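You operate a simulated robot arm through the tools that you are given. There is no shell and no other tool.

Carry out the task below with a simulated robot arm. There is one attempt and no reset: what you move stays moved.

Task
Find the 36 MM spacer with the caliper; stand it on the blue patch.
Fine: measure all three; the other two go back where they stood.

Only the result counts: the job must be done as asked and must still hold three seconds after the hand-in. Knocking over, shifting, dropping, spilling or breaking anything else fails it.

Robot
A 7-joint arm with a two-finger parallel gripper, fixed in place. Base frame: the origin is on the floor under the middle of its stand, x ahead of it, y to its left, z up; the work surface is at about z = 0.88. Units: m, degrees, N and s.
With the tool pointing down near the work surface it reaches from about 0.4 to 0.9 m from the base axis. Its first joint turns from -143.0 to 143.0 degrees. Payload 3 kg.
The TCP is the grasp point between the finger pads, 0.03 m short of the fingertips. In the tool frame z runs along the fingers and y along their closing line. Largest opening 0.094 m; finger width 0.028, thickness 0.01; the body of the gripper, 0.05 by 0.096 m, starts 0.055 m behind the TCP.
Orientation is that of the tool frame in the base frame, as a unit quaternion [w, x, y, z]. With the fingers straight down and closing along the base's y, the tool's x points along the base's -x, its y along +y and its z along -z.

Tools
- The arm moves only by the tool send_rows. Its argument "commands" is one flat list of numbers, 7 for each row, row after row: the shift along the tool's x, y, z in units of 30 mm (1.0 is 30 mm), then the turn, a rotation vector about the tool's x, y, z in units of 5 degrees (1.0 is 5 degrees), then the opening, from 0 (shut) to 1 (fully open). In form: [tx, ty, tz, rx, ry, rz, jaw, tx, ty, tz, rx, ry, rz, jaw, ...]. A call has 1 to 20 rows; each row shifts and turns the commanded pose from where the row before left it, along the tool's axes as they then stand. A call with a number of a shift or a turn outside -1 to 1 is refused whole. A row lasts 0.2 s, in which the tool goes at most 0.05 m and 8.6 degrees; a call with a longer step from one row to the next is refused whole, and so is a gripper value outside its range. A pose out of reach is approached as far as the arm can. The call stops where the force on the tool passes 90 N (or 10 N more than at its start, if that is more) or the arm is blocked; 0.2 s more then pass. The fingers move at their own pace (about 0.072 m/s each) and stop on an object; they squeeze with about 43 N. The grip force told is the motor's: it shows also when the fingers shut on nothing. Time passes only in rows, and 0.2 s behind the last, so rows that do not move let the fingers close. It gives the time, the measured TCP pose, the force on the tool (base axes), the opening and the grip force at its end, in the units of the frame above (readings bear some noise), with the torque about the TCP (base axes, N m) and any sound that the robot's microphone picked up.
- Cameras (640 x 400 px; columns grow to the right, rows downward): "scene" is fixed at [0.4017, 0.4992, 1.5952]; the picture's right is [-0.74, -0.67, 0.00], its down [-0.57, 0.63, -0.53] and it looks along [0.35, -0.39, -0.85] (base axes); focal length 319 px, centre (320, 200). "wrist" rides on the gripper at [0.076, 0.014, -0.103] in the tool frame; the picture's right is [-0.18, 0.98, 0.00], its down [-0.75, -0.14, -0.64] and it looks along [-0.63, -0.12, 0.77] (tool axes); focal length 243 px, centre (320, 200). There is no depth. A picture from a camera that has moved, and an enlarged one, comes with that camera's place and axes in the base frame and with its lens.
- grab_frame(camera): a new picture of that camera. No time passes.
- enlarge(camera, box): a new picture of the part [left, top, right, bottom] of that camera's present view, enlarged. No time passes.
- sign_off(): hands the job in; it is judged then, once.

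Nothing tells you positions but the pictures and the camera data. Unless the task says otherwise, let go and move clear before handing in.

The tools are called as a command line: name --argument value ..., lists and objects as JSON in quotes. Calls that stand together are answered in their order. send_rows: Moves the arm, as the interface text tells. Its arguments: {"type":"object","properties":{"commands":{"type":"array"}},"required":["commands"]} The other tools are called the same way: grab_frame (camera) takes a picture; enlarge (camera, box) takes an enlarged picture of a part of a camera's view; sign_off () hands the job in.

At the start:

```text
clock: 0.0
position: [0.5437, 0.1405, 1.1843]
tool_rot: [0.0, 0.001, 1.0, 0.001]
wrist_force: [-0.3, 0.1, -0.6]
moment: [-0.02, -0.03, -0.02]
finger_gap: 0.094
grip_force: 0.0
```

scene: 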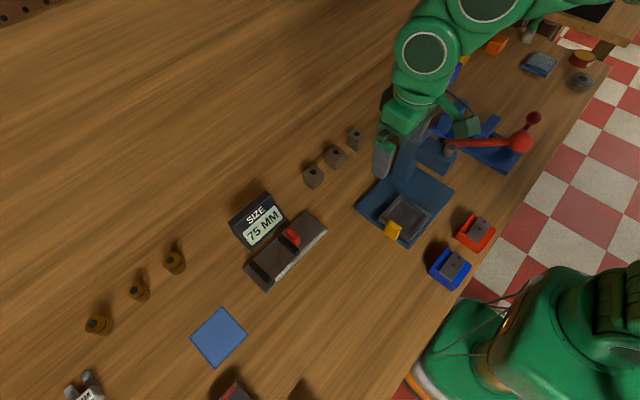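
wrist: 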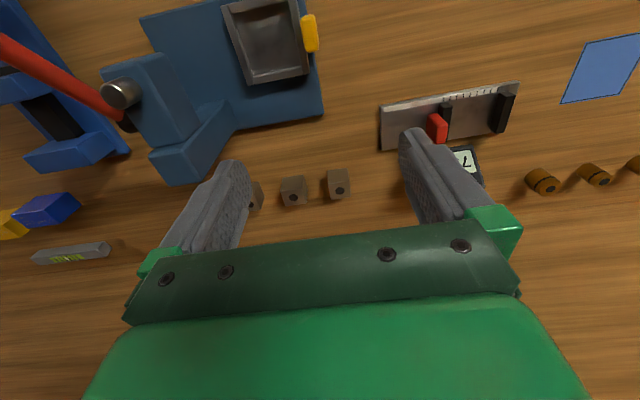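

I see a table with a caliper (display reading 75 MM), three brown cylinders that are probably the spacers, three small grey blocks and a blue patch. I'll take closer looks before moving.

enlarge --camera "scene" --box '[60, 170, 340, 400]'

enlarge --camera "scene" --box '[220, 180, 340, 300]'

enlarge --camera "scene" --box '[280, 90, 480, 290]'

enlarge --camera "wrist" --box '[360, 30, 640, 230]'

```text
1.74 times, centred on (200, 285) of scene
camera zoom: at [0.4017, 0.4992, 1.5952], right [-0.74, -0.67, 0.0], down [-0.57, 0.63, -0.53], along [0.35, -0.39, -0.85], focal length 555 px, centre (529, 52)
```

zoom: 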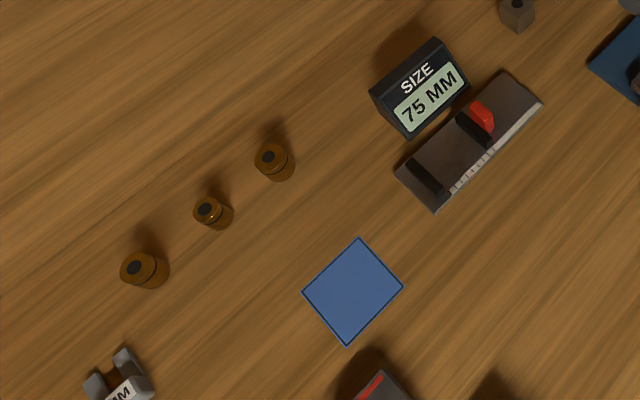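

```text
3.33 times, centred on (280, 240) of scene
camera zoom: at [0.4017, 0.4992, 1.5952], right [-0.74, -0.67, 0.0], down [-0.57, 0.63, -0.53], along [0.35, -0.39, -0.85], focal length 1064 px, centre (453, 67)
```

zoom: 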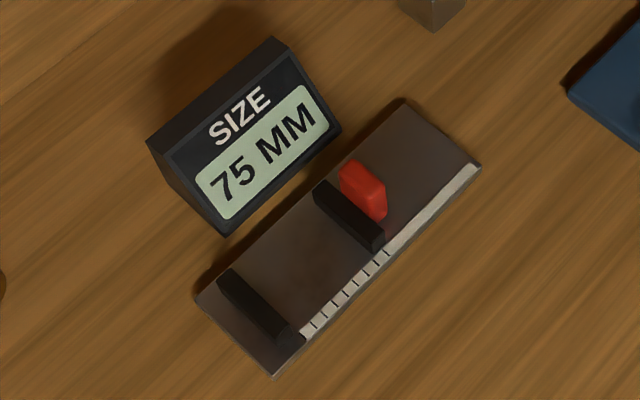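

```text
2.00 times, centred on (380, 190) of scene
camera zoom: at [0.4017, 0.4992, 1.5952], right [-0.74, -0.67, 0.0], down [-0.57, 0.63, -0.53], along [0.35, -0.39, -0.85], focal length 638 px, centre (200, 220)
```

zoom: 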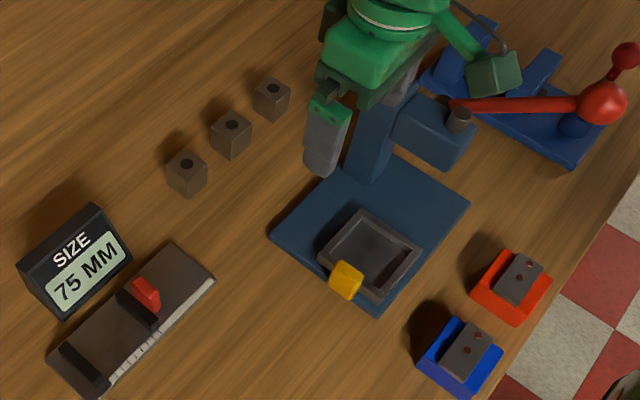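

```text
2.00 times, centred on (500, 130) of wrist
camera zoom: at [0.4676, 0.1537, 1.2884], right [0.18, 0.98, 0.0], down [0.75, -0.14, 0.64], along [0.63, -0.12, -0.77], focal length 485 px, centre (-40, 340)
```

zoom: 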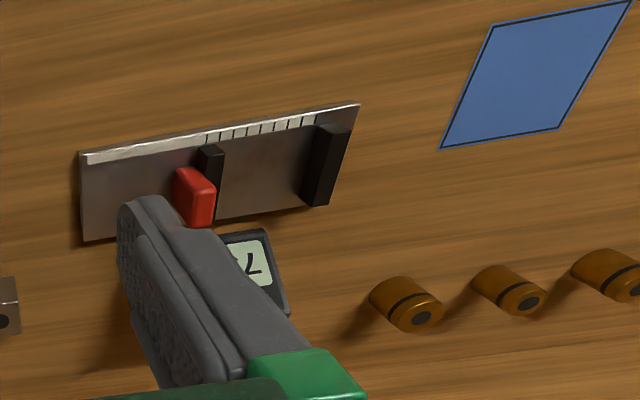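

The brown cylinders with a dark top appear to be the spacers, and the caliper bed has a fixed jaw, a sliding jaw and a red knob. I'll zoom in closer on each to fix their positions.

enlarge --camera "scene" --box '[80, 300, 120, 340]'

enlarge --camera "scene" --box '[120, 270, 160, 310]'

enlarge --camera "scene" --box '[155, 235, 195, 275]'

enlarge --camera "scene" --box '[240, 205, 330, 295]'

enlarge --camera "scene" --box '[40, 340, 140, 400]'

enlarge --camera "scene" --box '[200, 340, 320, 400]'

enlarge --camera "scene" --box '[290, 120, 390, 200]'

```text
10.00 times, centred on (100, 320) of scene
camera zoom: at [0.4017, 0.4992, 1.5952], right [-0.74, -0.67, 0.0], down [-0.57, 0.63, -0.53], along [0.35, -0.39, -0.85], focal length 3191 px, centre (2520, -1000)
```

zoom: 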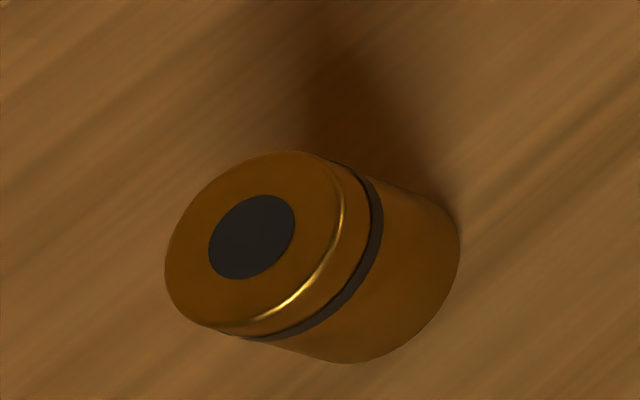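

```text
10.00 times, centred on (140, 290) of scene
camera zoom: at [0.4017, 0.4992, 1.5952], right [-0.74, -0.67, 0.0], down [-0.57, 0.63, -0.53], along [0.35, -0.39, -0.85], focal length 3191 px, centre (2120, -700)
```

zoom: 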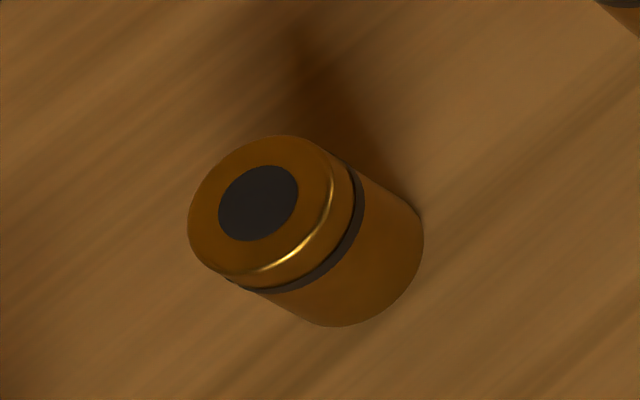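

```text
10.00 times, centred on (175, 255) of scene
camera zoom: at [0.4017, 0.4992, 1.5952], right [-0.74, -0.67, 0.0], down [-0.57, 0.63, -0.53], along [0.35, -0.39, -0.85], focal length 3191 px, centre (1770, -350)
```

zoom: 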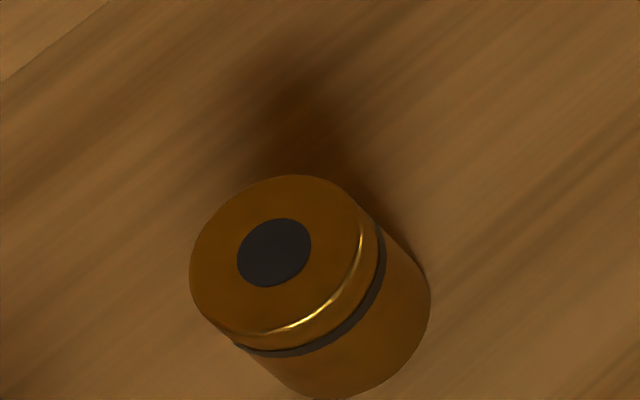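

```text
4.44 times, centred on (285, 250) of scene
camera zoom: at [0.4017, 0.4992, 1.5952], right [-0.74, -0.67, 0.0], down [-0.57, 0.63, -0.53], along [0.35, -0.39, -0.85], focal length 1418 px, centre (476, -22)
```

zoom: 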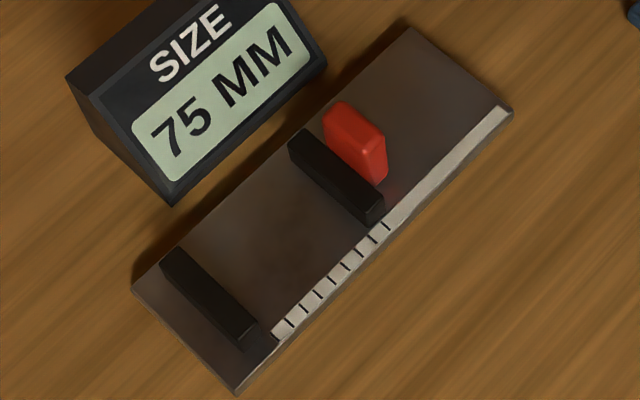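

```text
6.40 times, centred on (90, 370) of scene
camera zoom: at [0.4017, 0.4992, 1.5952], right [-0.74, -0.67, 0.0], down [-0.57, 0.63, -0.53], along [0.35, -0.39, -0.85], focal length 2042 px, centre (1792, -888)
```

zoom: 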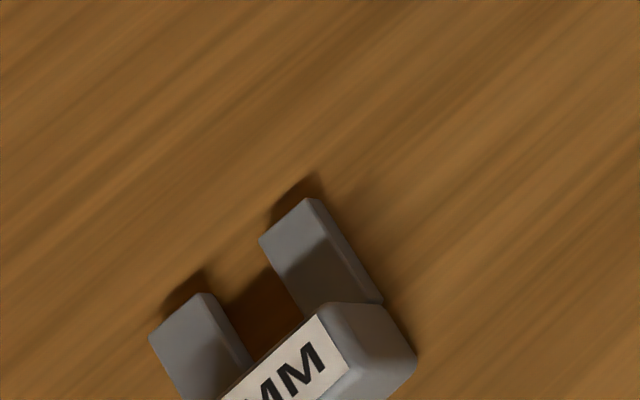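

```text
5.33 times, centred on (260, 370) of scene
camera zoom: at [0.4017, 0.4992, 1.5952], right [-0.74, -0.67, 0.0], down [-0.57, 0.63, -0.53], along [0.35, -0.39, -0.85], focal length 1702 px, centre (640, -707)
```

zoom: 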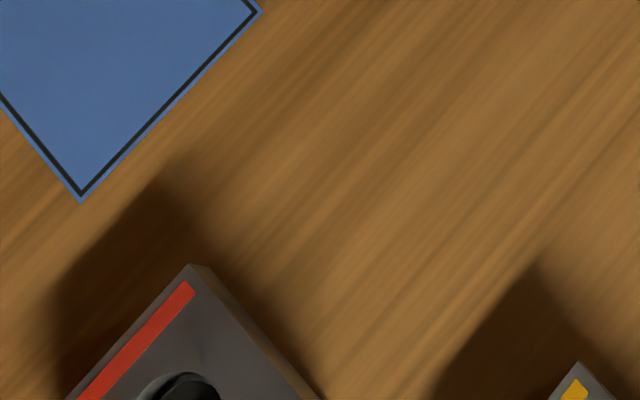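

```text
5.00 times, centred on (340, 160) of scene
camera zoom: at [0.4017, 0.4992, 1.5952], right [-0.74, -0.67, 0.0], down [-0.57, 0.63, -0.53], along [0.35, -0.39, -0.85], focal length 1596 px, centre (220, 400)
```

zoom: 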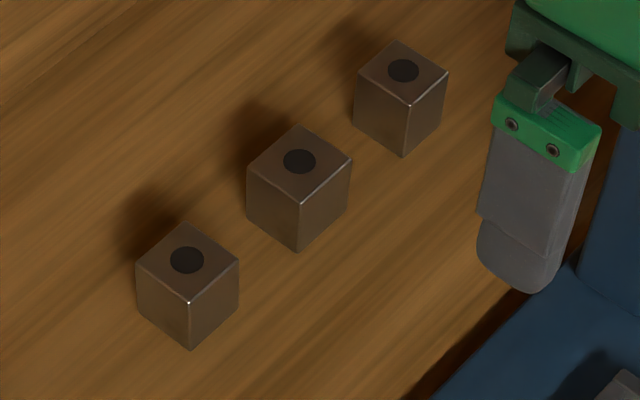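

The cylinders look to be at about x=0.82, y=0.53/0.62/0.71, the patch at (0.63, 0.56) and the caliper at (0.66, 0.34). The three grey cubes sit around x=0.757. I'll move the arm left at its present height to see the rest of the table and settle which parts are the spacers.

send_rows --commands '[0, 1, 0, 0, 0, 0, 1, 0, 1, 0, 0, 0, 0, 1, 0, 1, 0, 0, 0, 0, 1, 0, 1, 0, 0, 0, 0, 1, 0, 1, 0, 0, 0, 0, 1, 0, 1, 0, 0, 0, 0, 1, 0, 1, 0, 0, 0, 0, 1, 0, 1, 0, 0, 0, 0, 1, 0, 0, 0, 0, 0, 0, 1]'

grab_frame --camera "wrist"

grab_frame --camera "scene"

```text
clock: 2.0
position: [0.5432, 0.3833, 1.1839]
tool_rot: [0.001, -0.001, 1.0, -0.001]
wrist_force: [0.3, -0.2, -0.3]
moment: [0.01, -0.05, 0.0]
finger_gap: 0.094
grip_force: 0.1
```

```text
taken
camera wrist: at [0.4656, 0.3951, 1.2876], right [0.18, 0.98, 0.0], down [0.75, -0.14, 0.64], along [0.63, -0.12, -0.77], focal length 243 px, centre (320, 200)
```

wrist: 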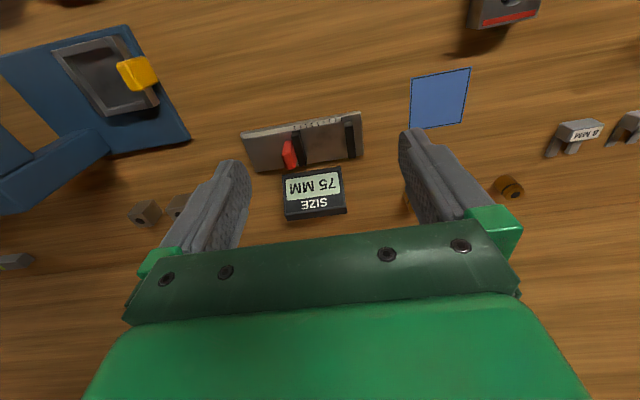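

```text
taken
```

scene: 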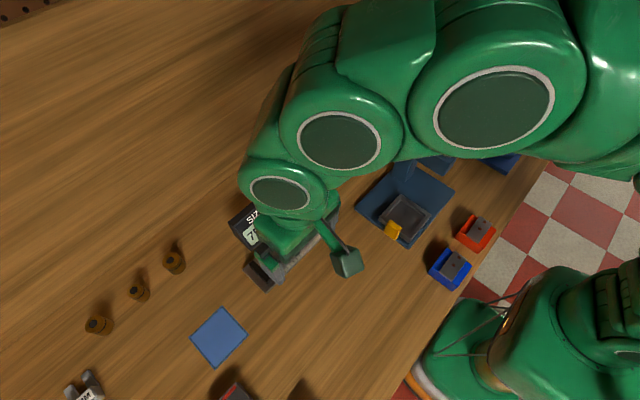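

More gauges ("8 MM" forks) and a box with a red strip are coming into view on the left. I'll go a little further left for a full overview.

send_rows --commands '[0, 1, 0, 0, 0, 0, 1, 0, 1, 0, 0, 0, 0, 1, 0, 1, 0, 0, 0, 0, 1, 0, 1, 0, 0, 0, 0, 1, 0, 1, 0, 0, 0, 0, 1, 0, 1, 0, 0, 0, 0, 1, 0, 1, 0, 0, 0, 0, 1, 0, 0, 0, 0, 0, 0, 1]'

grab_frame --camera "wrist"

grab_frame --camera "scene"

```text
clock: 3.8
position: [0.5424, 0.55, 1.1824]
tool_rot: [0.0, 0.0, 1.0, 0.0]
wrist_force: [-0.2, -0.5, 0.0]
moment: [0.01, -0.01, 0.0]
finger_gap: 0.094
grip_force: 0.0
out of reach, approached as far as the arm can: row 6, 7
```

```text
taken
camera wrist: at [0.4666, 0.5633, 1.2864], right [0.18, 0.98, 0.0], down [0.75, -0.14, 0.64], along [0.63, -0.12, -0.77], focal length 243 px, centre (320, 200)
```

wrist: 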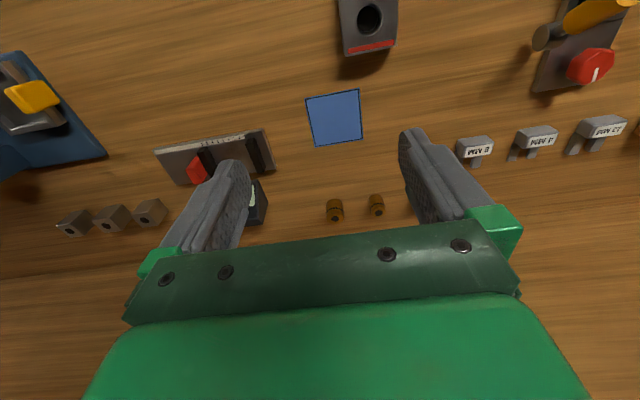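

```text
taken
```

scene: 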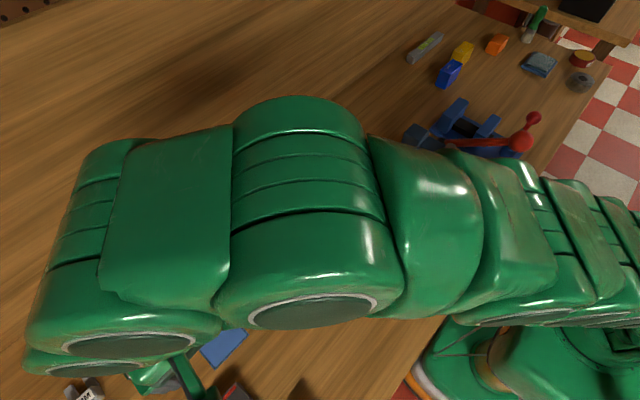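

The cylinders lie well beyond the stated reach (about 0.98–1.09 m from the base), while the cubes are at about 0.77 m. I'll zoom in on both sets from here to compare their sizes.

enlarge --camera "wrist" --box '[300, 180, 420, 240]'

enlarge --camera "wrist" --box '[40, 180, 190, 255]'

enlarge --camera "wrist" --box '[440, 0, 640, 180]'

enlarge --camera "scene" --box '[390, 0, 640, 160]'

```text
5.33 times, centred on (360, 210) of wrist
camera zoom: at [0.4666, 0.5633, 1.2864], right [0.18, 0.98, 0.0], down [0.75, -0.14, 0.64], along [0.63, -0.12, -0.77], focal length 1294 px, centre (107, 147)
```

zoom: 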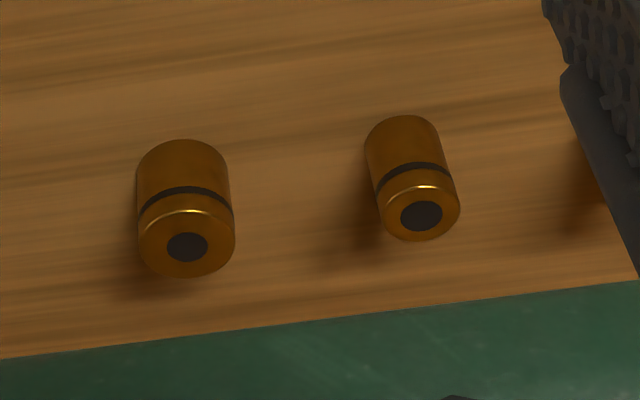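

```text
4.27 times, centred on (115, 218) of wrist
camera zoom: at [0.4666, 0.5633, 1.2864], right [0.18, 0.98, 0.0], down [0.75, -0.14, 0.64], along [0.63, -0.12, -0.77], focal length 1035 px, centre (1195, 125)
```

zoom: 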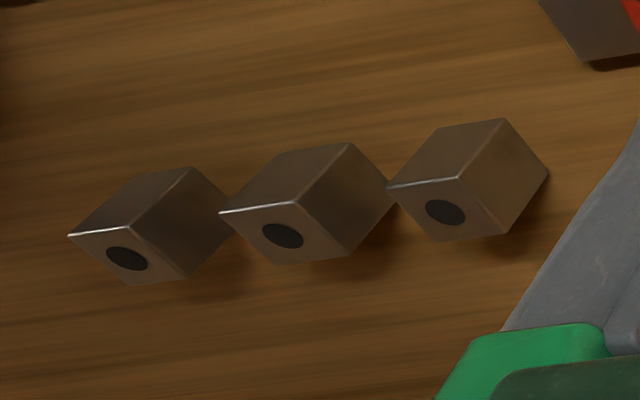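

```text
2.22 times, centred on (540, 90) of wrist
camera zoom: at [0.4666, 0.5633, 1.2864], right [0.18, 0.98, 0.0], down [0.75, -0.14, 0.64], along [0.63, -0.12, -0.77], focal length 539 px, centre (-169, 444)
```

zoom: 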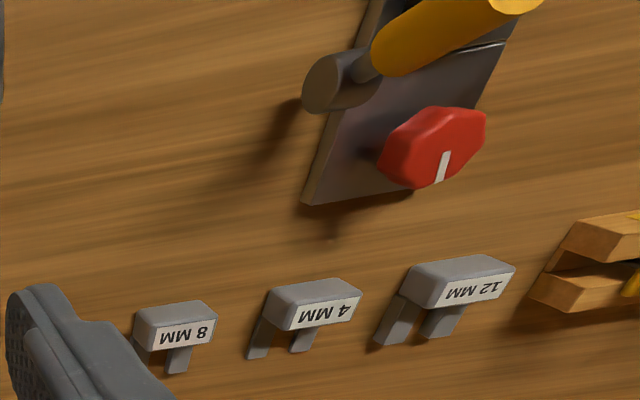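

```text
2.50 times, centred on (515, 80) of scene
camera zoom: at [0.4017, 0.4992, 1.5952], right [-0.74, -0.67, 0.0], down [-0.57, 0.63, -0.53], along [0.35, -0.39, -0.85], focal length 798 px, centre (-168, 500)
```

zoom: 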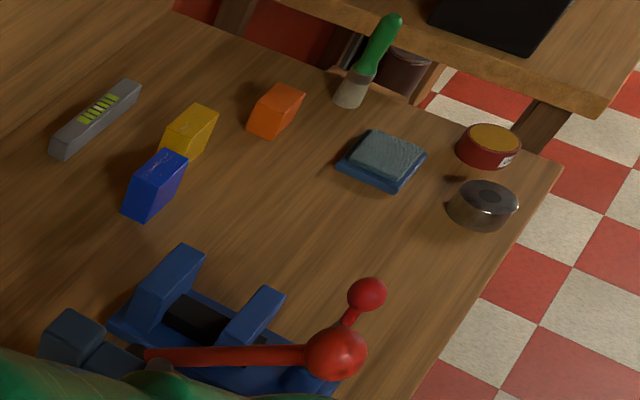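

The cylinders work out to about 37, 30 and 33 mm across. The cubes look like roughly 38 mm, but I need a closer look, so I'll move over to view them before deciding.

send_rows --commands '[0, -1, 0, 0, 0, 0, 1, 0, -1, 0, 0, 0, 0, 1, 0, -1, 0, 0, 0, 0, 1, 0, -1, 0, 0, 0, 0, 1, 0, -1, 0, 0, 0, 0, 1, 0, -1, 0, 0, 0, 0, 1, 0, -1, 0, 0, 0, 0, 1, 0, -1, 0, 0, 0, 0, 1, 0, -1, 0, 0, 0, 0, 1, 0, -1, 0, 0, 0, 0, 1, 0, -1, 0, 0, 0, 0, 1, 0, -1, 0, 0, 0, 0, 1, 0, -1, 0, 0, 0, 0, 1, 0, -1, 0, 0, 0, 0, 1, -0.9, -0.3, 0.9, 0, 0, 0, 1, -0.9, -0.3, 0.9, 0, 0, 0, 1, 0, 0, 0, 0, 0, 0, 1]'

grab_frame --camera "wrist"

enlarge --camera "wrist" --box '[250, 130, 410, 230]'

```text
clock: 7.4
position: [0.5967, 0.1098, 1.1309]
tool_rot: [0.001, 0.0, 1.0, 0.001]
wrist_force: [-0.2, 0.8, -0.4]
moment: [0.01, 0.01, -0.02]
finger_gap: 0.0941
grip_force: 0.0
```

```text
taken
camera wrist: at [0.5209, 0.1221, 1.2342], right [0.18, 0.98, 0.0], down [0.75, -0.14, 0.64], along [0.63, -0.12, -0.77], focal length 243 px, centre (320, 200)
```

wrist: 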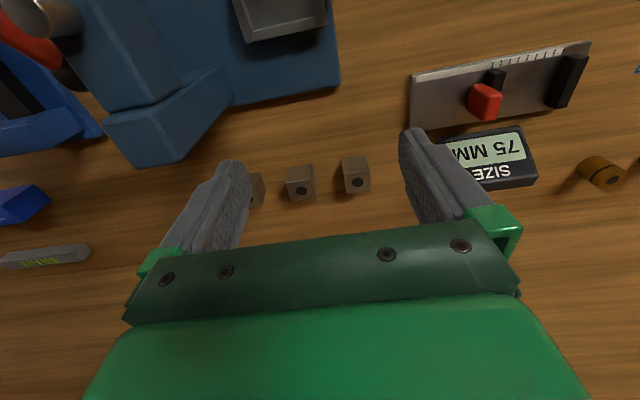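

```text
4.00 times, centred on (330, 180) of wrist
camera zoom: at [0.5209, 0.1221, 1.2342], right [0.18, 0.98, 0.0], down [0.75, -0.14, 0.64], along [0.63, -0.12, -0.77], focal length 970 px, centre (280, 280)
```

zoom: 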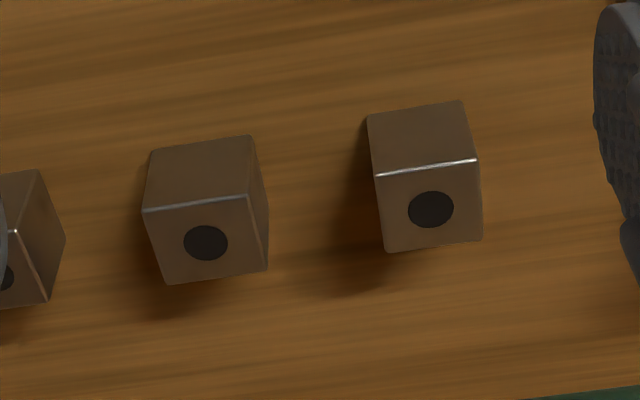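

The cubes differ slightly too, at about 39 and 42 mm, with the third looking like 36–37 mm, and they're well inside reach. The caliper is aligned with the base axes, its bed at x 0.62–0.70 and y 0.23–0.43. I'll turn the tool 90° so the fingers close along x, then look again.

send_rows --commands '[0, 0, 0, 0, 0, -1, 1, 0, 0, 0, 0, 0, -1, 1, 0, 0, 0, 0, 0, -1, 1, 0, 0, 0, 0, 0, -1, 1, 0, 0, 0, 0, 0, -1, 1, 0, 0, 0, 0, 0, -1, 1, 0, 0, 0, 0, 0, -1, 1, 0, 0, 0, 0, 0, -1, 1, 0, 0, 0, 0, 0, -1, 1, 0, 0, 0, 0, 0, -1, 1, 0, 0, 0, 0, 0, -1, 1, 0, 0, 0, 0, 0, -1, 1, 0, 0, 0, 0, 0, -1, 1, 0, 0, 0, 0, 0, -1, 1, 0, 0, 0, 0, 0, -1, 1, 0, 0, 0, 0, 0, -1, 1, 0, 0, 0, 0, 0, -1, 1, 0, 0, 0, 0, 0, -1, 1, 0, 0, 0, 0, 0, 0, 1]'

grab_frame --camera "wrist"

grab_frame --camera "scene"

```text
clock: 11.4
position: [0.5966, 0.1091, 1.1307]
tool_rot: [0.0, 0.708, -0.707, 0.0]
wrist_force: [0.4, 0.2, -0.2]
moment: [0.01, 0.02, 0.02]
finger_gap: 0.0941
grip_force: 0.0
```

```text
taken
camera wrist: at [0.5834, 0.0324, 1.2333], right [-0.98, 0.18, 0.0], down [0.14, 0.75, 0.64], along [0.12, 0.63, -0.77], focal length 243 px, centre (320, 200)
```

wrist: 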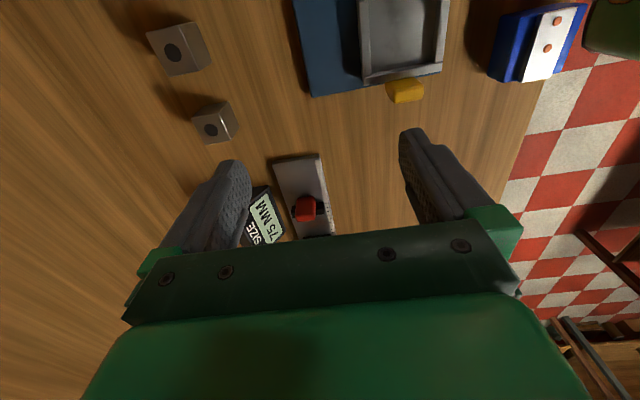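

```text
taken
```

scene: 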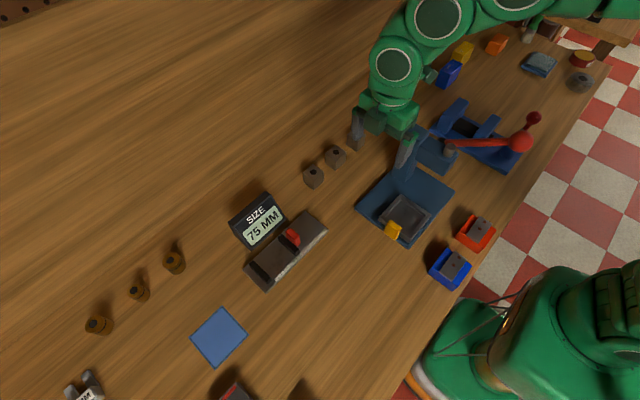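

The tool has turned, and the wrist camera now looks toward +y. I'll move so that cube 1 (about x=0.755, y=0.14) is centred in the wrist view for better positions.

send_rows --commands '[0.273, -0.88, 0.45, 0, 0, 0, 1, 0.273, -0.88, 0.45, 0, 0, 0, 1, 0.273, -0.88, 0.45, 0, 0, 0, 1, 0.273, -0.88, 0.45, 0, 0, 0, 1, 0.273, -0.88, 0.45, 0, 0, 0, 1, 0.273, -0.88, 0.45, 0, 0, 0, 1, 0, 0, 0, 0, 0, 0, 1]'

grab_frame --camera "wrist"

enlarge --camera "wrist" --box '[250, 100, 450, 225]'

grab_frame --camera "scene"

```text
clock: 13.0
position: [0.7567, 0.0632, 1.0478]
tool_rot: [0.0, 0.708, -0.706, 0.0]
wrist_force: [0.5, 0.0, -0.5]
moment: [-0.01, -0.01, -0.02]
finger_gap: 0.0942
grip_force: 0.0
```

```text
taken
camera wrist: at [0.742, -0.0154, 1.1514], right [-0.98, 0.18, 0.0], down [0.14, 0.75, 0.64], along [0.12, 0.63, -0.77], focal length 243 px, centre (320, 200)
```

wrist: 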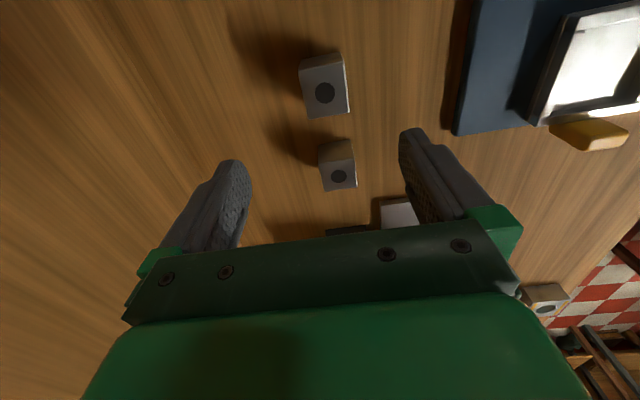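

```text
3.20 times, centred on (350, 162) of wrist
camera zoom: at [0.742, -0.0154, 1.1514], right [-0.98, 0.18, 0.0], down [0.14, 0.75, 0.64], along [0.12, 0.63, -0.77], focal length 776 px, centre (224, 320)
```

zoom: 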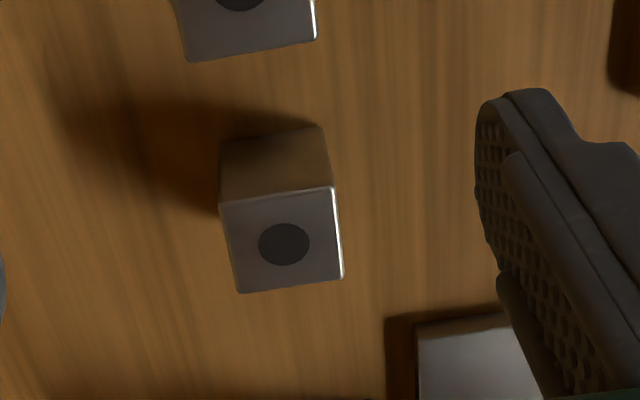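

```text
taken
```

scene: 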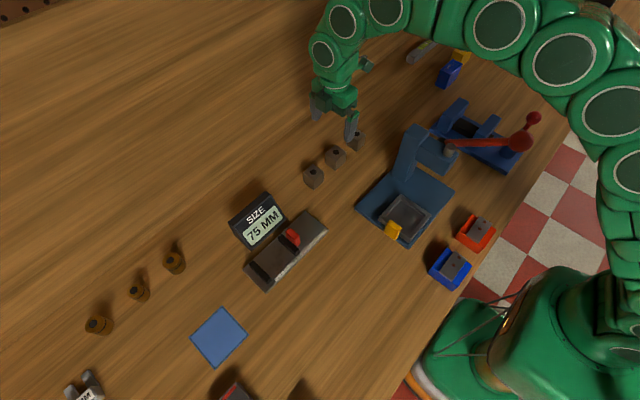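

Combining the views puts the cubes at about 45 mm tall and axis-aligned, near x=0.749 and y=0.140, 0.050 and -0.040. I'll go above the far cube (number 3) and check alignment before gripping it.

send_rows --commands '[0.86, 0.064, 0, 0, 0, 0, 1, 0.86, 0.064, 0, 0, 0, 0, 1, 0.86, 0.064, 0, 0, 0, 0, 1, 0.86, 0.064, 0, 0, 0, 0, 1, 0, 0, 0, 0, 0, 0, 1]'

grab_frame --camera "wrist"

enlarge --camera "wrist" --box '[240, 50, 400, 150]'

enlarge --camera "scene" --box '[290, 80, 410, 200]'

```text
clock: 14.2
position: [0.7492, -0.0433, 1.0475]
tool_rot: [0.0, 0.708, -0.706, -0.001]
wrist_force: [-0.1, -0.5, -0.3]
moment: [-0.03, 0.01, -0.01]
finger_gap: 0.094
grip_force: 0.1
```

```text
taken
camera wrist: at [0.7344, -0.1211, 1.1523], right [-0.98, 0.18, 0.0], down [0.14, 0.75, 0.64], along [0.12, 0.63, -0.77], focal length 243 px, centre (320, 200)
```

wrist: 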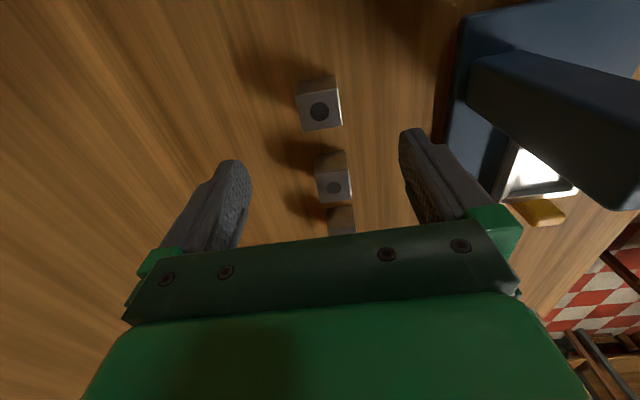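

```text
4.00 times, centred on (320, 100) of wrist
camera zoom: at [0.7344, -0.1211, 1.1523], right [-0.98, 0.18, 0.0], down [0.14, 0.75, 0.64], along [0.12, 0.63, -0.77], focal length 970 px, centre (320, 600)
```

zoom: 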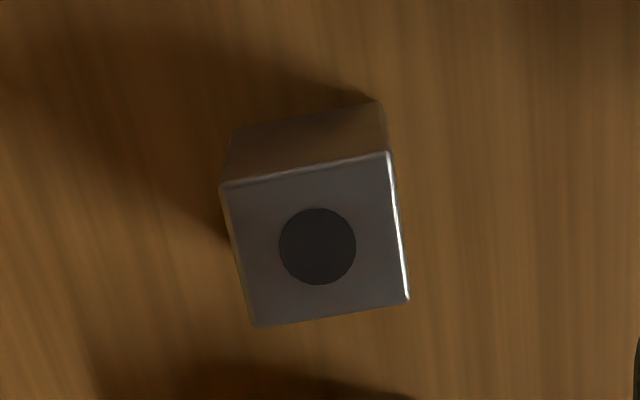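

```text
3.33 times, centred on (350, 140) of scene
camera zoom: at [0.4017, 0.4992, 1.5952], right [-0.74, -0.67, 0.0], down [-0.57, 0.63, -0.53], along [0.35, -0.39, -0.85], focal length 1064 px, centre (220, 400)
```

zoom: 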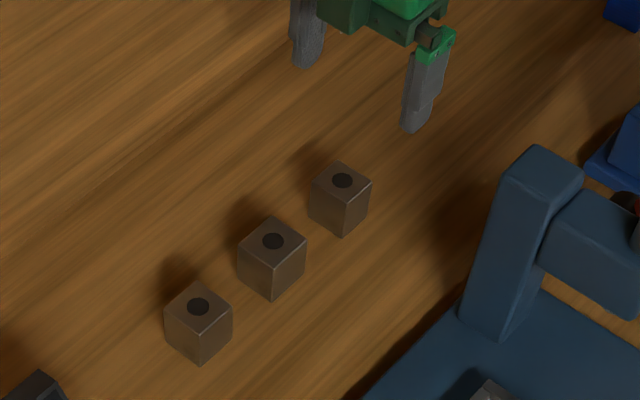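

Cube 3 sits at about (0.7496, -0.041), directly below the open fingers. I'll descend to it and close the jaws, which also gives a first width from the finger gap.

send_rows --commands '[-0.08, 0, 0.87, 0, 0, 0, 1, 0, 0, 0.87, 0, 0, 0, 1, 0, 0, 0.87, 0, 0, 0, 1, 0, 0, 0.87, 0, 0, 0, 1, 0, 0, 0.85, 0, 0, 0, 1, 0, 0, 0, 0, 0, 0, 1]'

enlarge --camera "scene" --box '[300, 80, 420, 180]'

grab_frame --camera "wrist"

```text
clock: 15.6
position: [0.7485, -0.0413, 0.9184]
tool_rot: [0.001, 0.707, -0.707, 0.001]
wrist_force: [-0.4, -0.4, 0.0]
moment: [0.04, 0.05, 0.02]
finger_gap: 0.0941
grip_force: 0.1
```

```text
4.00 times, centred on (360, 130) of scene
camera zoom: at [0.4017, 0.4992, 1.5952], right [-0.74, -0.67, 0.0], down [-0.57, 0.63, -0.53], along [0.35, -0.39, -0.85], focal length 1277 px, centre (160, 480)
```

zoom: 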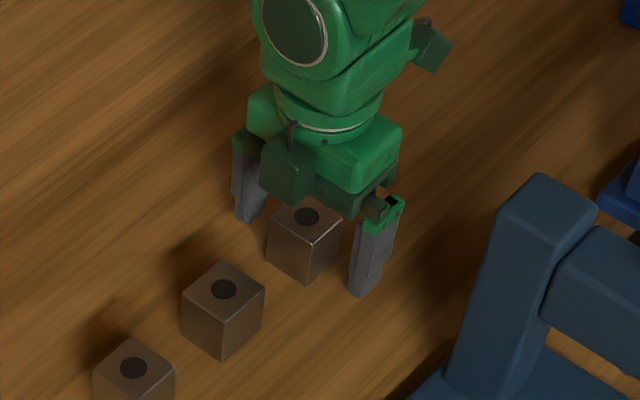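

```text
taken
camera wrist: at [0.734, -0.1188, 1.022], right [-0.98, 0.18, 0.0], down [0.14, 0.75, 0.64], along [0.12, 0.63, -0.77], focal length 243 px, centre (320, 200)
```

wrist: 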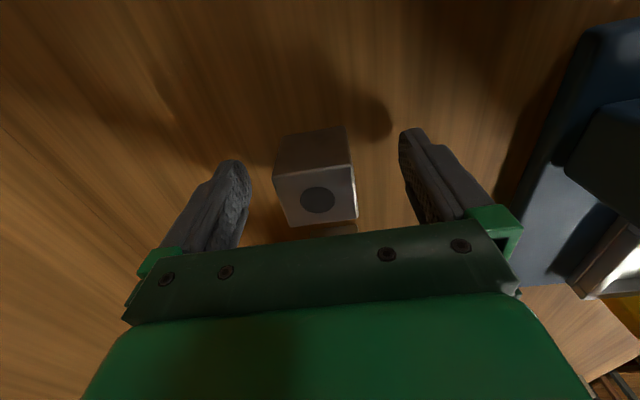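

The fingers straddle cube 3 evenly, with no contact. I'll close now and read the gap.

send_rows --commands '[0, 0, 0, 0, 0, 0, 0, 0, 0, 0, 0, 0, 0, 0, 0, 0, 0, 0, 0, 0, 0, 0, 0, 0, 0, 0, 0, 0]'

grab_frame --camera "wrist"

```text
clock: 16.6
position: [0.7476, -0.0407, 0.9183]
tool_rot: [0.0, -0.706, 0.708, 0.0]
wrist_force: [-0.9, 0.9, 2.8]
moment: [0.0, 0.01, 0.01]
finger_gap: 0.0437
grip_force: 42.9
```

```text
taken
camera wrist: at [0.734, -0.1187, 1.0223], right [-0.98, 0.18, 0.0], down [0.14, 0.75, 0.64], along [0.12, 0.63, -0.77], focal length 243 px, centre (320, 200)
```

wrist: 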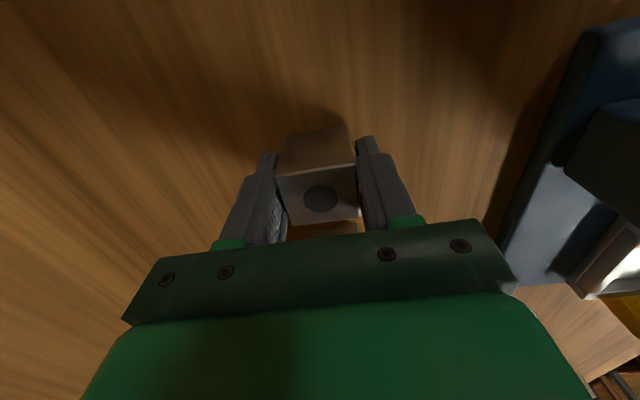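

The jaws stopped at 43.7 mm, but the picture suggested about 38 mm, so I'll zoom in on the contact to understand the difference.

enlarge --camera "wrist" --box '[230, 110, 410, 240]'

enlarge --camera "scene" --box '[330, 100, 400, 160]'

```text
3.08 times, centred on (320, 175) of wrist
camera zoom: at [0.734, -0.1187, 1.0223], right [-0.98, 0.18, 0.0], down [0.14, 0.75, 0.64], along [0.12, 0.63, -0.77], focal length 746 px, centre (320, 277)
```

zoom: 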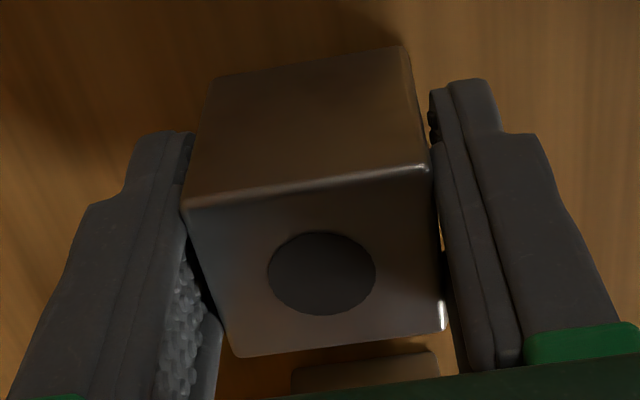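

```text
6.67 times, centred on (365, 130) of scene
camera zoom: at [0.4017, 0.4992, 1.5952], right [-0.74, -0.67, 0.0], down [-0.57, 0.63, -0.53], along [0.35, -0.39, -0.85], focal length 2128 px, centre (20, 667)
```

zoom: 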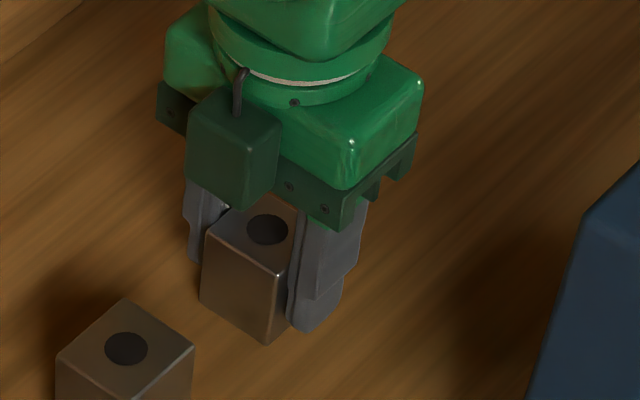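

Cube 3 is held firmly, and the caliper reading will decide its true size. Before moving I'll zoom in on the caliper, which the scene camera can still see clear, to place the jaws precisely.

enlarge --camera "scene" --box '[240, 235, 290, 295]'

enlarge --camera "scene" --box '[275, 205, 335, 265]'

enlarge --camera "scene" --box '[225, 185, 295, 255]'

```text
6.67 times, centred on (265, 265) of scene
camera zoom: at [0.4017, 0.4992, 1.5952], right [-0.74, -0.67, 0.0], down [-0.57, 0.63, -0.53], along [0.35, -0.39, -0.85], focal length 2128 px, centre (687, -233)
```

zoom: 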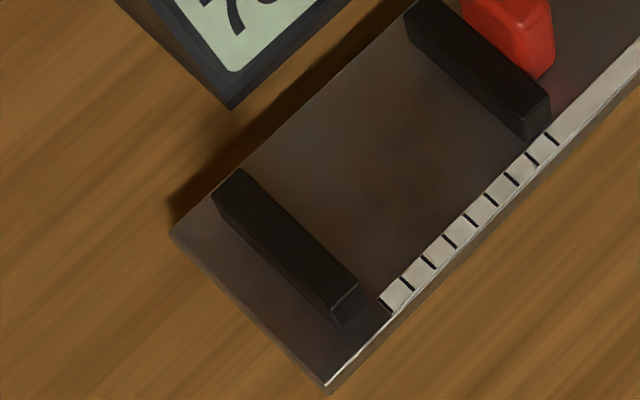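

```text
6.67 times, centred on (305, 235) of scene
camera zoom: at [0.4017, 0.4992, 1.5952], right [-0.74, -0.67, 0.0], down [-0.57, 0.63, -0.53], along [0.35, -0.39, -0.85], focal length 2128 px, centre (420, -33)
```

zoom: 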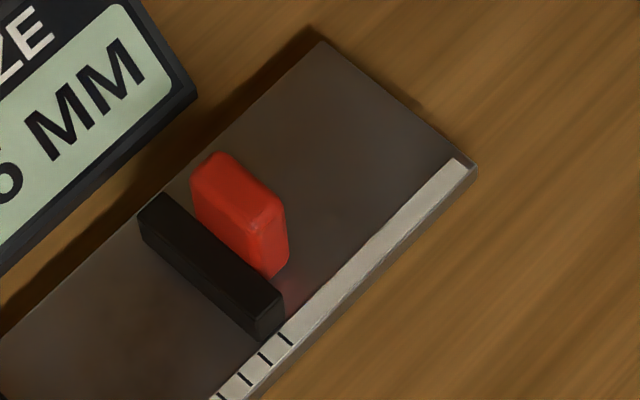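

```text
5.71 times, centred on (260, 220) of scene
camera zoom: at [0.4017, 0.4992, 1.5952], right [-0.74, -0.67, 0.0], down [-0.57, 0.63, -0.53], along [0.35, -0.39, -0.85], focal length 1824 px, centre (663, 86)
```

zoom: 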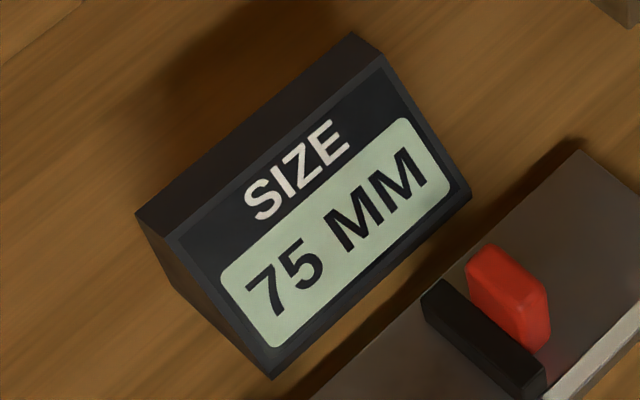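

The gap between the jaws runs from about y=0.329 to 0.406, centred on x=0.66, and the red knob is near (0.664, 0.303). I'll lift cube 3 and carry it above the gap, well clear of everything.

send_rows --commands '[0, 0, -0.5, 0, 0, 0, 0, 0, 0, -1, 0, 0, 0, 0, 0, 0, -1, 0, 0, 0, 0, 0, 0, -1, 0, 0, 0, 0, 0, 0, -0.5, 0, 0, 0, 0, 0, 0, 0, 0, 0, 0, 0]'

send_rows --commands '[-0.98, 0.21, 0, 0, 0, 0, 0, -0.98, 0.21, 0, 0, 0, 0, 0, -0.98, 0.21, 0, 0, 0, 0, 0, -0.98, 0.21, 0, 0, 0, 0, 0, -0.98, 0.21, 0, 0, 0, 0, 0, -0.98, 0.21, 0, 0, 0, 0, 0, -0.98, 0.21, 0, 0, 0, 0, 0, -0.98, 0.21, 0, 0, 0, 0, 0, -0.98, 0.21, 0, 0, 0, 0, 0, -0.98, 0.21, 0, 0, 0, 0, 0, 0, 0, 0, 0, 0, 0, 0]'

grab_frame --camera "wrist"

grab_frame --camera "scene"

```text
clock: 18.0
position: [0.7486, -0.041, 1.0378]
tool_rot: [0.0, 0.708, -0.706, 0.0]
wrist_force: [0.0, -0.6, -1.8]
moment: [-0.02, 0.03, -0.01]
finger_gap: 0.0437
grip_force: 42.9
```

```text
clock: 20.4
position: [0.6874, 0.2573, 1.0375]
tool_rot: [0.0, -0.707, 0.707, 0.0]
wrist_force: [-0.2, -0.2, -2.0]
moment: [0.01, 0.0, -0.05]
finger_gap: 0.0437
grip_force: 43.5
```

```text
taken
camera wrist: at [0.672, 0.18, 1.1428], right [-0.98, 0.18, 0.0], down [0.14, 0.75, 0.64], along [0.12, 0.63, -0.77], focal length 243 px, centre (320, 200)
```

wrist: 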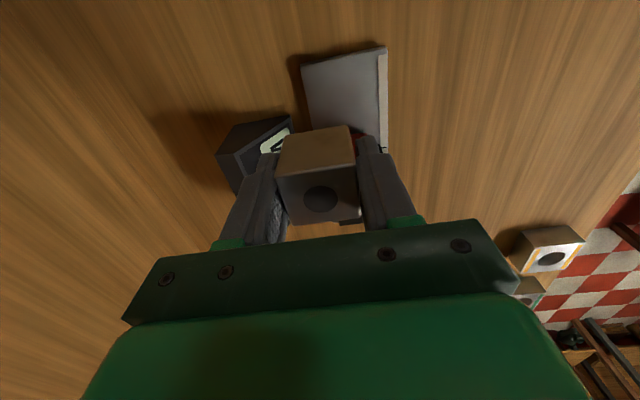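

```text
taken
```

scene: 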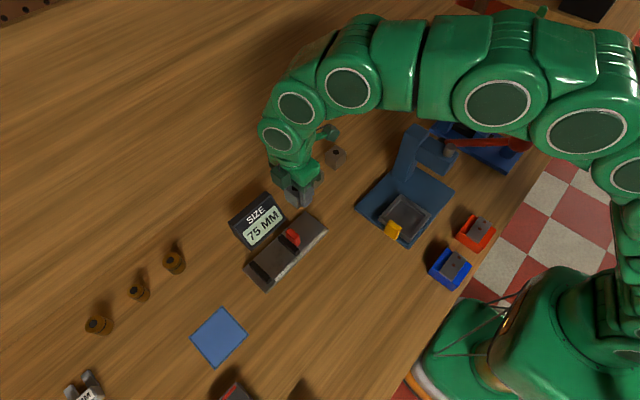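

The bed edges line up with my estimate (x from 0.62 to 0.699, near edge at y≈0.225). I'll continue to above the gap at (0.66, 0.372) and check again before lowering.

send_rows --commands '[-0.956, 0.228, 0, 0, 0, 0, 0, -0.956, 0.228, 0, 0, 0, 0, 0, -0.956, 0.228, 0, 0, 0, 0, 0, -0.956, 0.228, 0, 0, 0, 0, 0, 0, 0, 0, 0, 0, 0, 0, 0, 0, 0.8, 0, 0, 0, 0, 0, 0, 0, 0, 0, 0, 0]'

grab_frame --camera "wrist"

enlarge --camera "wrist" --box '[230, 0, 430, 240]'

enlarge --camera "scene" --box '[200, 180, 350, 300]'

```text
clock: 22.0
position: [0.6566, 0.3695, 1.0156]
tool_rot: [0.0, 0.708, -0.707, 0.0]
wrist_force: [-0.2, 0.0, -0.7]
moment: [0.0, 0.0, 0.02]
finger_gap: 0.0434
grip_force: 43.1
```

```text
taken
camera wrist: at [0.6436, 0.2927, 1.1189], right [-0.98, 0.18, 0.0], down [0.14, 0.75, 0.64], along [0.12, 0.63, -0.77], focal length 243 px, centre (320, 200)
```

wrist: 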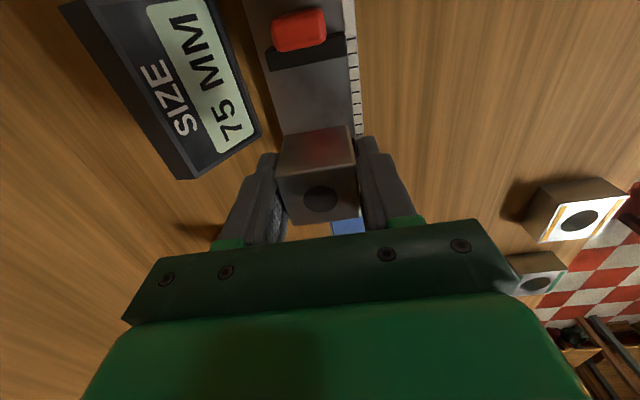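

```text
1.67 times, centred on (330, 120) of wrist
camera zoom: at [0.6436, 0.2927, 1.1189], right [-0.98, 0.18, 0.0], down [0.14, 0.75, 0.64], along [0.12, 0.63, -0.77], focal length 404 px, centre (303, 333)
```

zoom: 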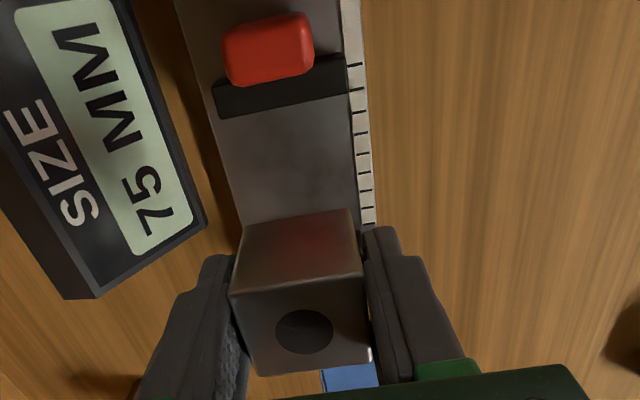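

```text
3.33 times, centred on (275, 240) of scene
camera zoom: at [0.4017, 0.4992, 1.5952], right [-0.74, -0.67, 0.0], down [-0.57, 0.63, -0.53], along [0.35, -0.39, -0.85], focal length 1064 px, centre (470, 67)
```

zoom: 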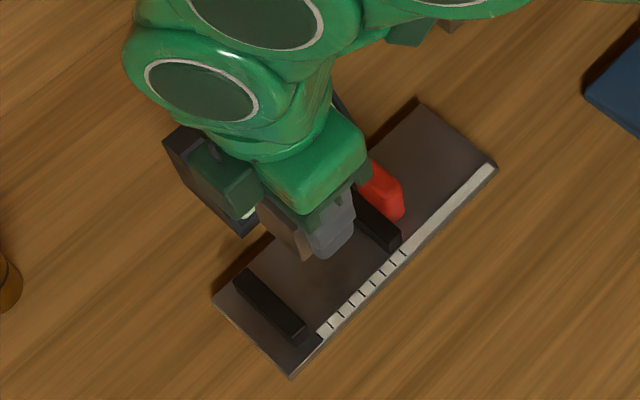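

The cube is centred over the gap with about 15–20 mm to spare on each side. I'll lower it to just above the bed, then go down in small steps until I feel contact.

send_rows --commands '[0, 0, 0.8, 0, 0, 0, 0, 0, 0, 0.8, 0, 0, 0, 0, 0, 0, 0.7, 0, 0, 0, 0, 0, 0, 0.2, 0, 0, 0, 0, 0, 0, 0, 0, 0, 0, 0]'

enlarge --camera "scene" --box '[230, 190, 330, 290]'

enlarge --camera "wrist" --box '[230, 0, 430, 240]'

```text
clock: 23.2
position: [0.6582, 0.3687, 0.9395]
tool_rot: [0.001, 0.707, -0.707, 0.0]
wrist_force: [-0.4, 0.0, -0.1]
moment: [-0.05, -0.04, 0.0]
finger_gap: 0.0439
grip_force: 43.1
```

```text
4.00 times, centred on (280, 240) of scene
camera zoom: at [0.4017, 0.4992, 1.5952], right [-0.74, -0.67, 0.0], down [-0.57, 0.63, -0.53], along [0.35, -0.39, -0.85], focal length 1277 px, centre (480, 40)
```

zoom: 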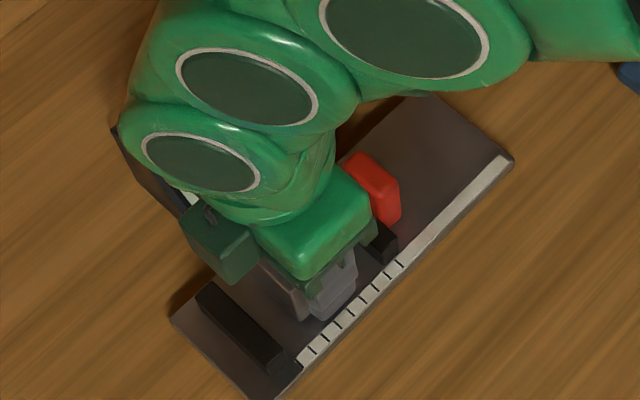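

```text
1.67 times, centred on (330, 120) of wrist
camera zoom: at [0.6435, 0.2909, 1.0432], right [-0.98, 0.18, 0.0], down [0.14, 0.75, 0.64], along [0.12, 0.63, -0.77], focal length 404 px, centre (303, 333)
```

zoom: 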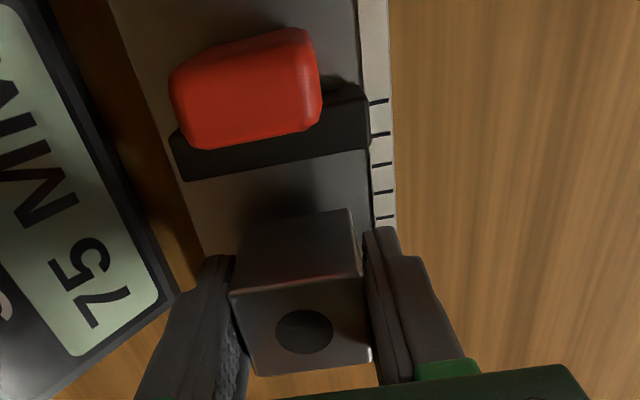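

The cube is about 10 mm above the bed, between the jaws. I'll creep down in 2 mm steps and watch the vertical force.

send_rows --commands '[0, 0, 0.1, 0, 0, 0, 0, 0, 0, 0.1, 0, 0, 0, 0, 0, 0, 0, 0, 0, 0, 0]'

send_rows --commands '[0, 0, 0.07, 0, 0, 0, 0, 0, 0, 0, 0, 0, 0, 0]'

send_rows --commands '[0, 0, 0.05, 0, 0, 0, 0, 0, 0, 0, 0, 0, 0, 0]'

```text
clock: 24.0
position: [0.659, 0.3684, 0.934]
tool_rot: [0.0, -0.707, 0.707, 0.0]
wrist_force: [0.5, 0.1, -1.6]
moment: [0.01, 0.01, -0.01]
finger_gap: 0.0435
grip_force: 43.6
```

```text
clock: 24.6
position: [0.6585, 0.3679, 0.9322]
tool_rot: [0.0, 0.708, -0.706, 0.0]
wrist_force: [-0.2, -0.4, -0.9]
moment: [-0.04, 0.0, -0.05]
finger_gap: 0.0436
grip_force: 43.2
```

```text
clock: 25.2
position: [0.6583, 0.3682, 0.9306]
tool_rot: [0.0, 0.707, -0.707, 0.0]
wrist_force: [-0.3, -1.1, 1.0]
moment: [0.02, 0.02, 0.01]
finger_gap: 0.0437
grip_force: 42.7
```

The vertical force turned slightly positive, so contact may be starting. One more small step should confirm it.

send_rows --commands '[0, 0, 0.03, 0, 0, 0, 0, 0, 0, 0, 0, 0, 0, 0]'

send_rows --commands '[0, 0, 0, 0, 0, 0, 0]'

```text
clock: 25.8
position: [0.6587, 0.3684, 0.9296]
tool_rot: [0.0, 0.708, -0.707, 0.001]
wrist_force: [-1.7, -2.0, 20.4]
moment: [-0.07, 0.13, 0.02]
finger_gap: 0.0436
grip_force: 42.9
```

```text
clock: 26.2
position: [0.6585, 0.3684, 0.9312]
tool_rot: [0.001, -0.707, 0.707, 0.0]
wrist_force: [0.5, -2.2, 27.1]
moment: [-0.09, 0.06, 0.03]
finger_gap: 0.0437
grip_force: 43.1
```

The cube is seated on the bed (27 N). I'll ease off a little, open the fingers partway and rise.

send_rows --commands '[0, 0, -0.03, 0, 0, 0, 0, 0, 0, 0, 0, 0, 0, 0.7, 0, 0, 0, 0, 0, 0, 0.7, 0, 0, 0, 0, 0, 0, 0.7]'

enlarge --camera "wrist" --box '[200, 0, 440, 240]'

```text
clock: 27.2
position: [0.6582, 0.3675, 0.9295]
tool_rot: [0.0, 0.707, -0.707, 0.0]
wrist_force: [0.0, 0.0, -0.1]
moment: [0.01, 0.0, 0.03]
finger_gap: 0.0656
grip_force: 0.1
```

```text
1.67 times, centred on (320, 120) of wrist
camera zoom: at [0.6436, 0.2907, 1.0338], right [-0.98, 0.18, 0.0], down [0.14, 0.75, 0.64], along [0.12, 0.63, -0.77], focal length 404 px, centre (320, 333)
```

zoom: 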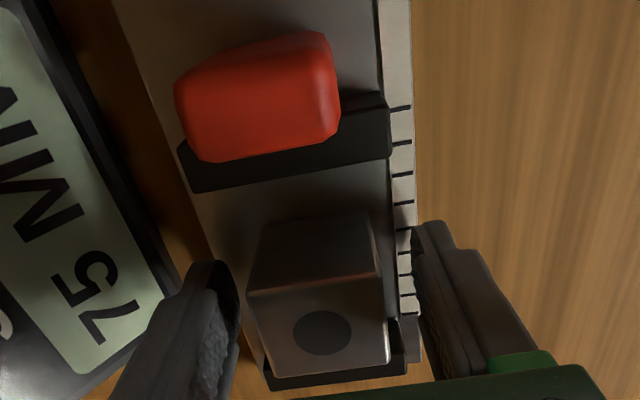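

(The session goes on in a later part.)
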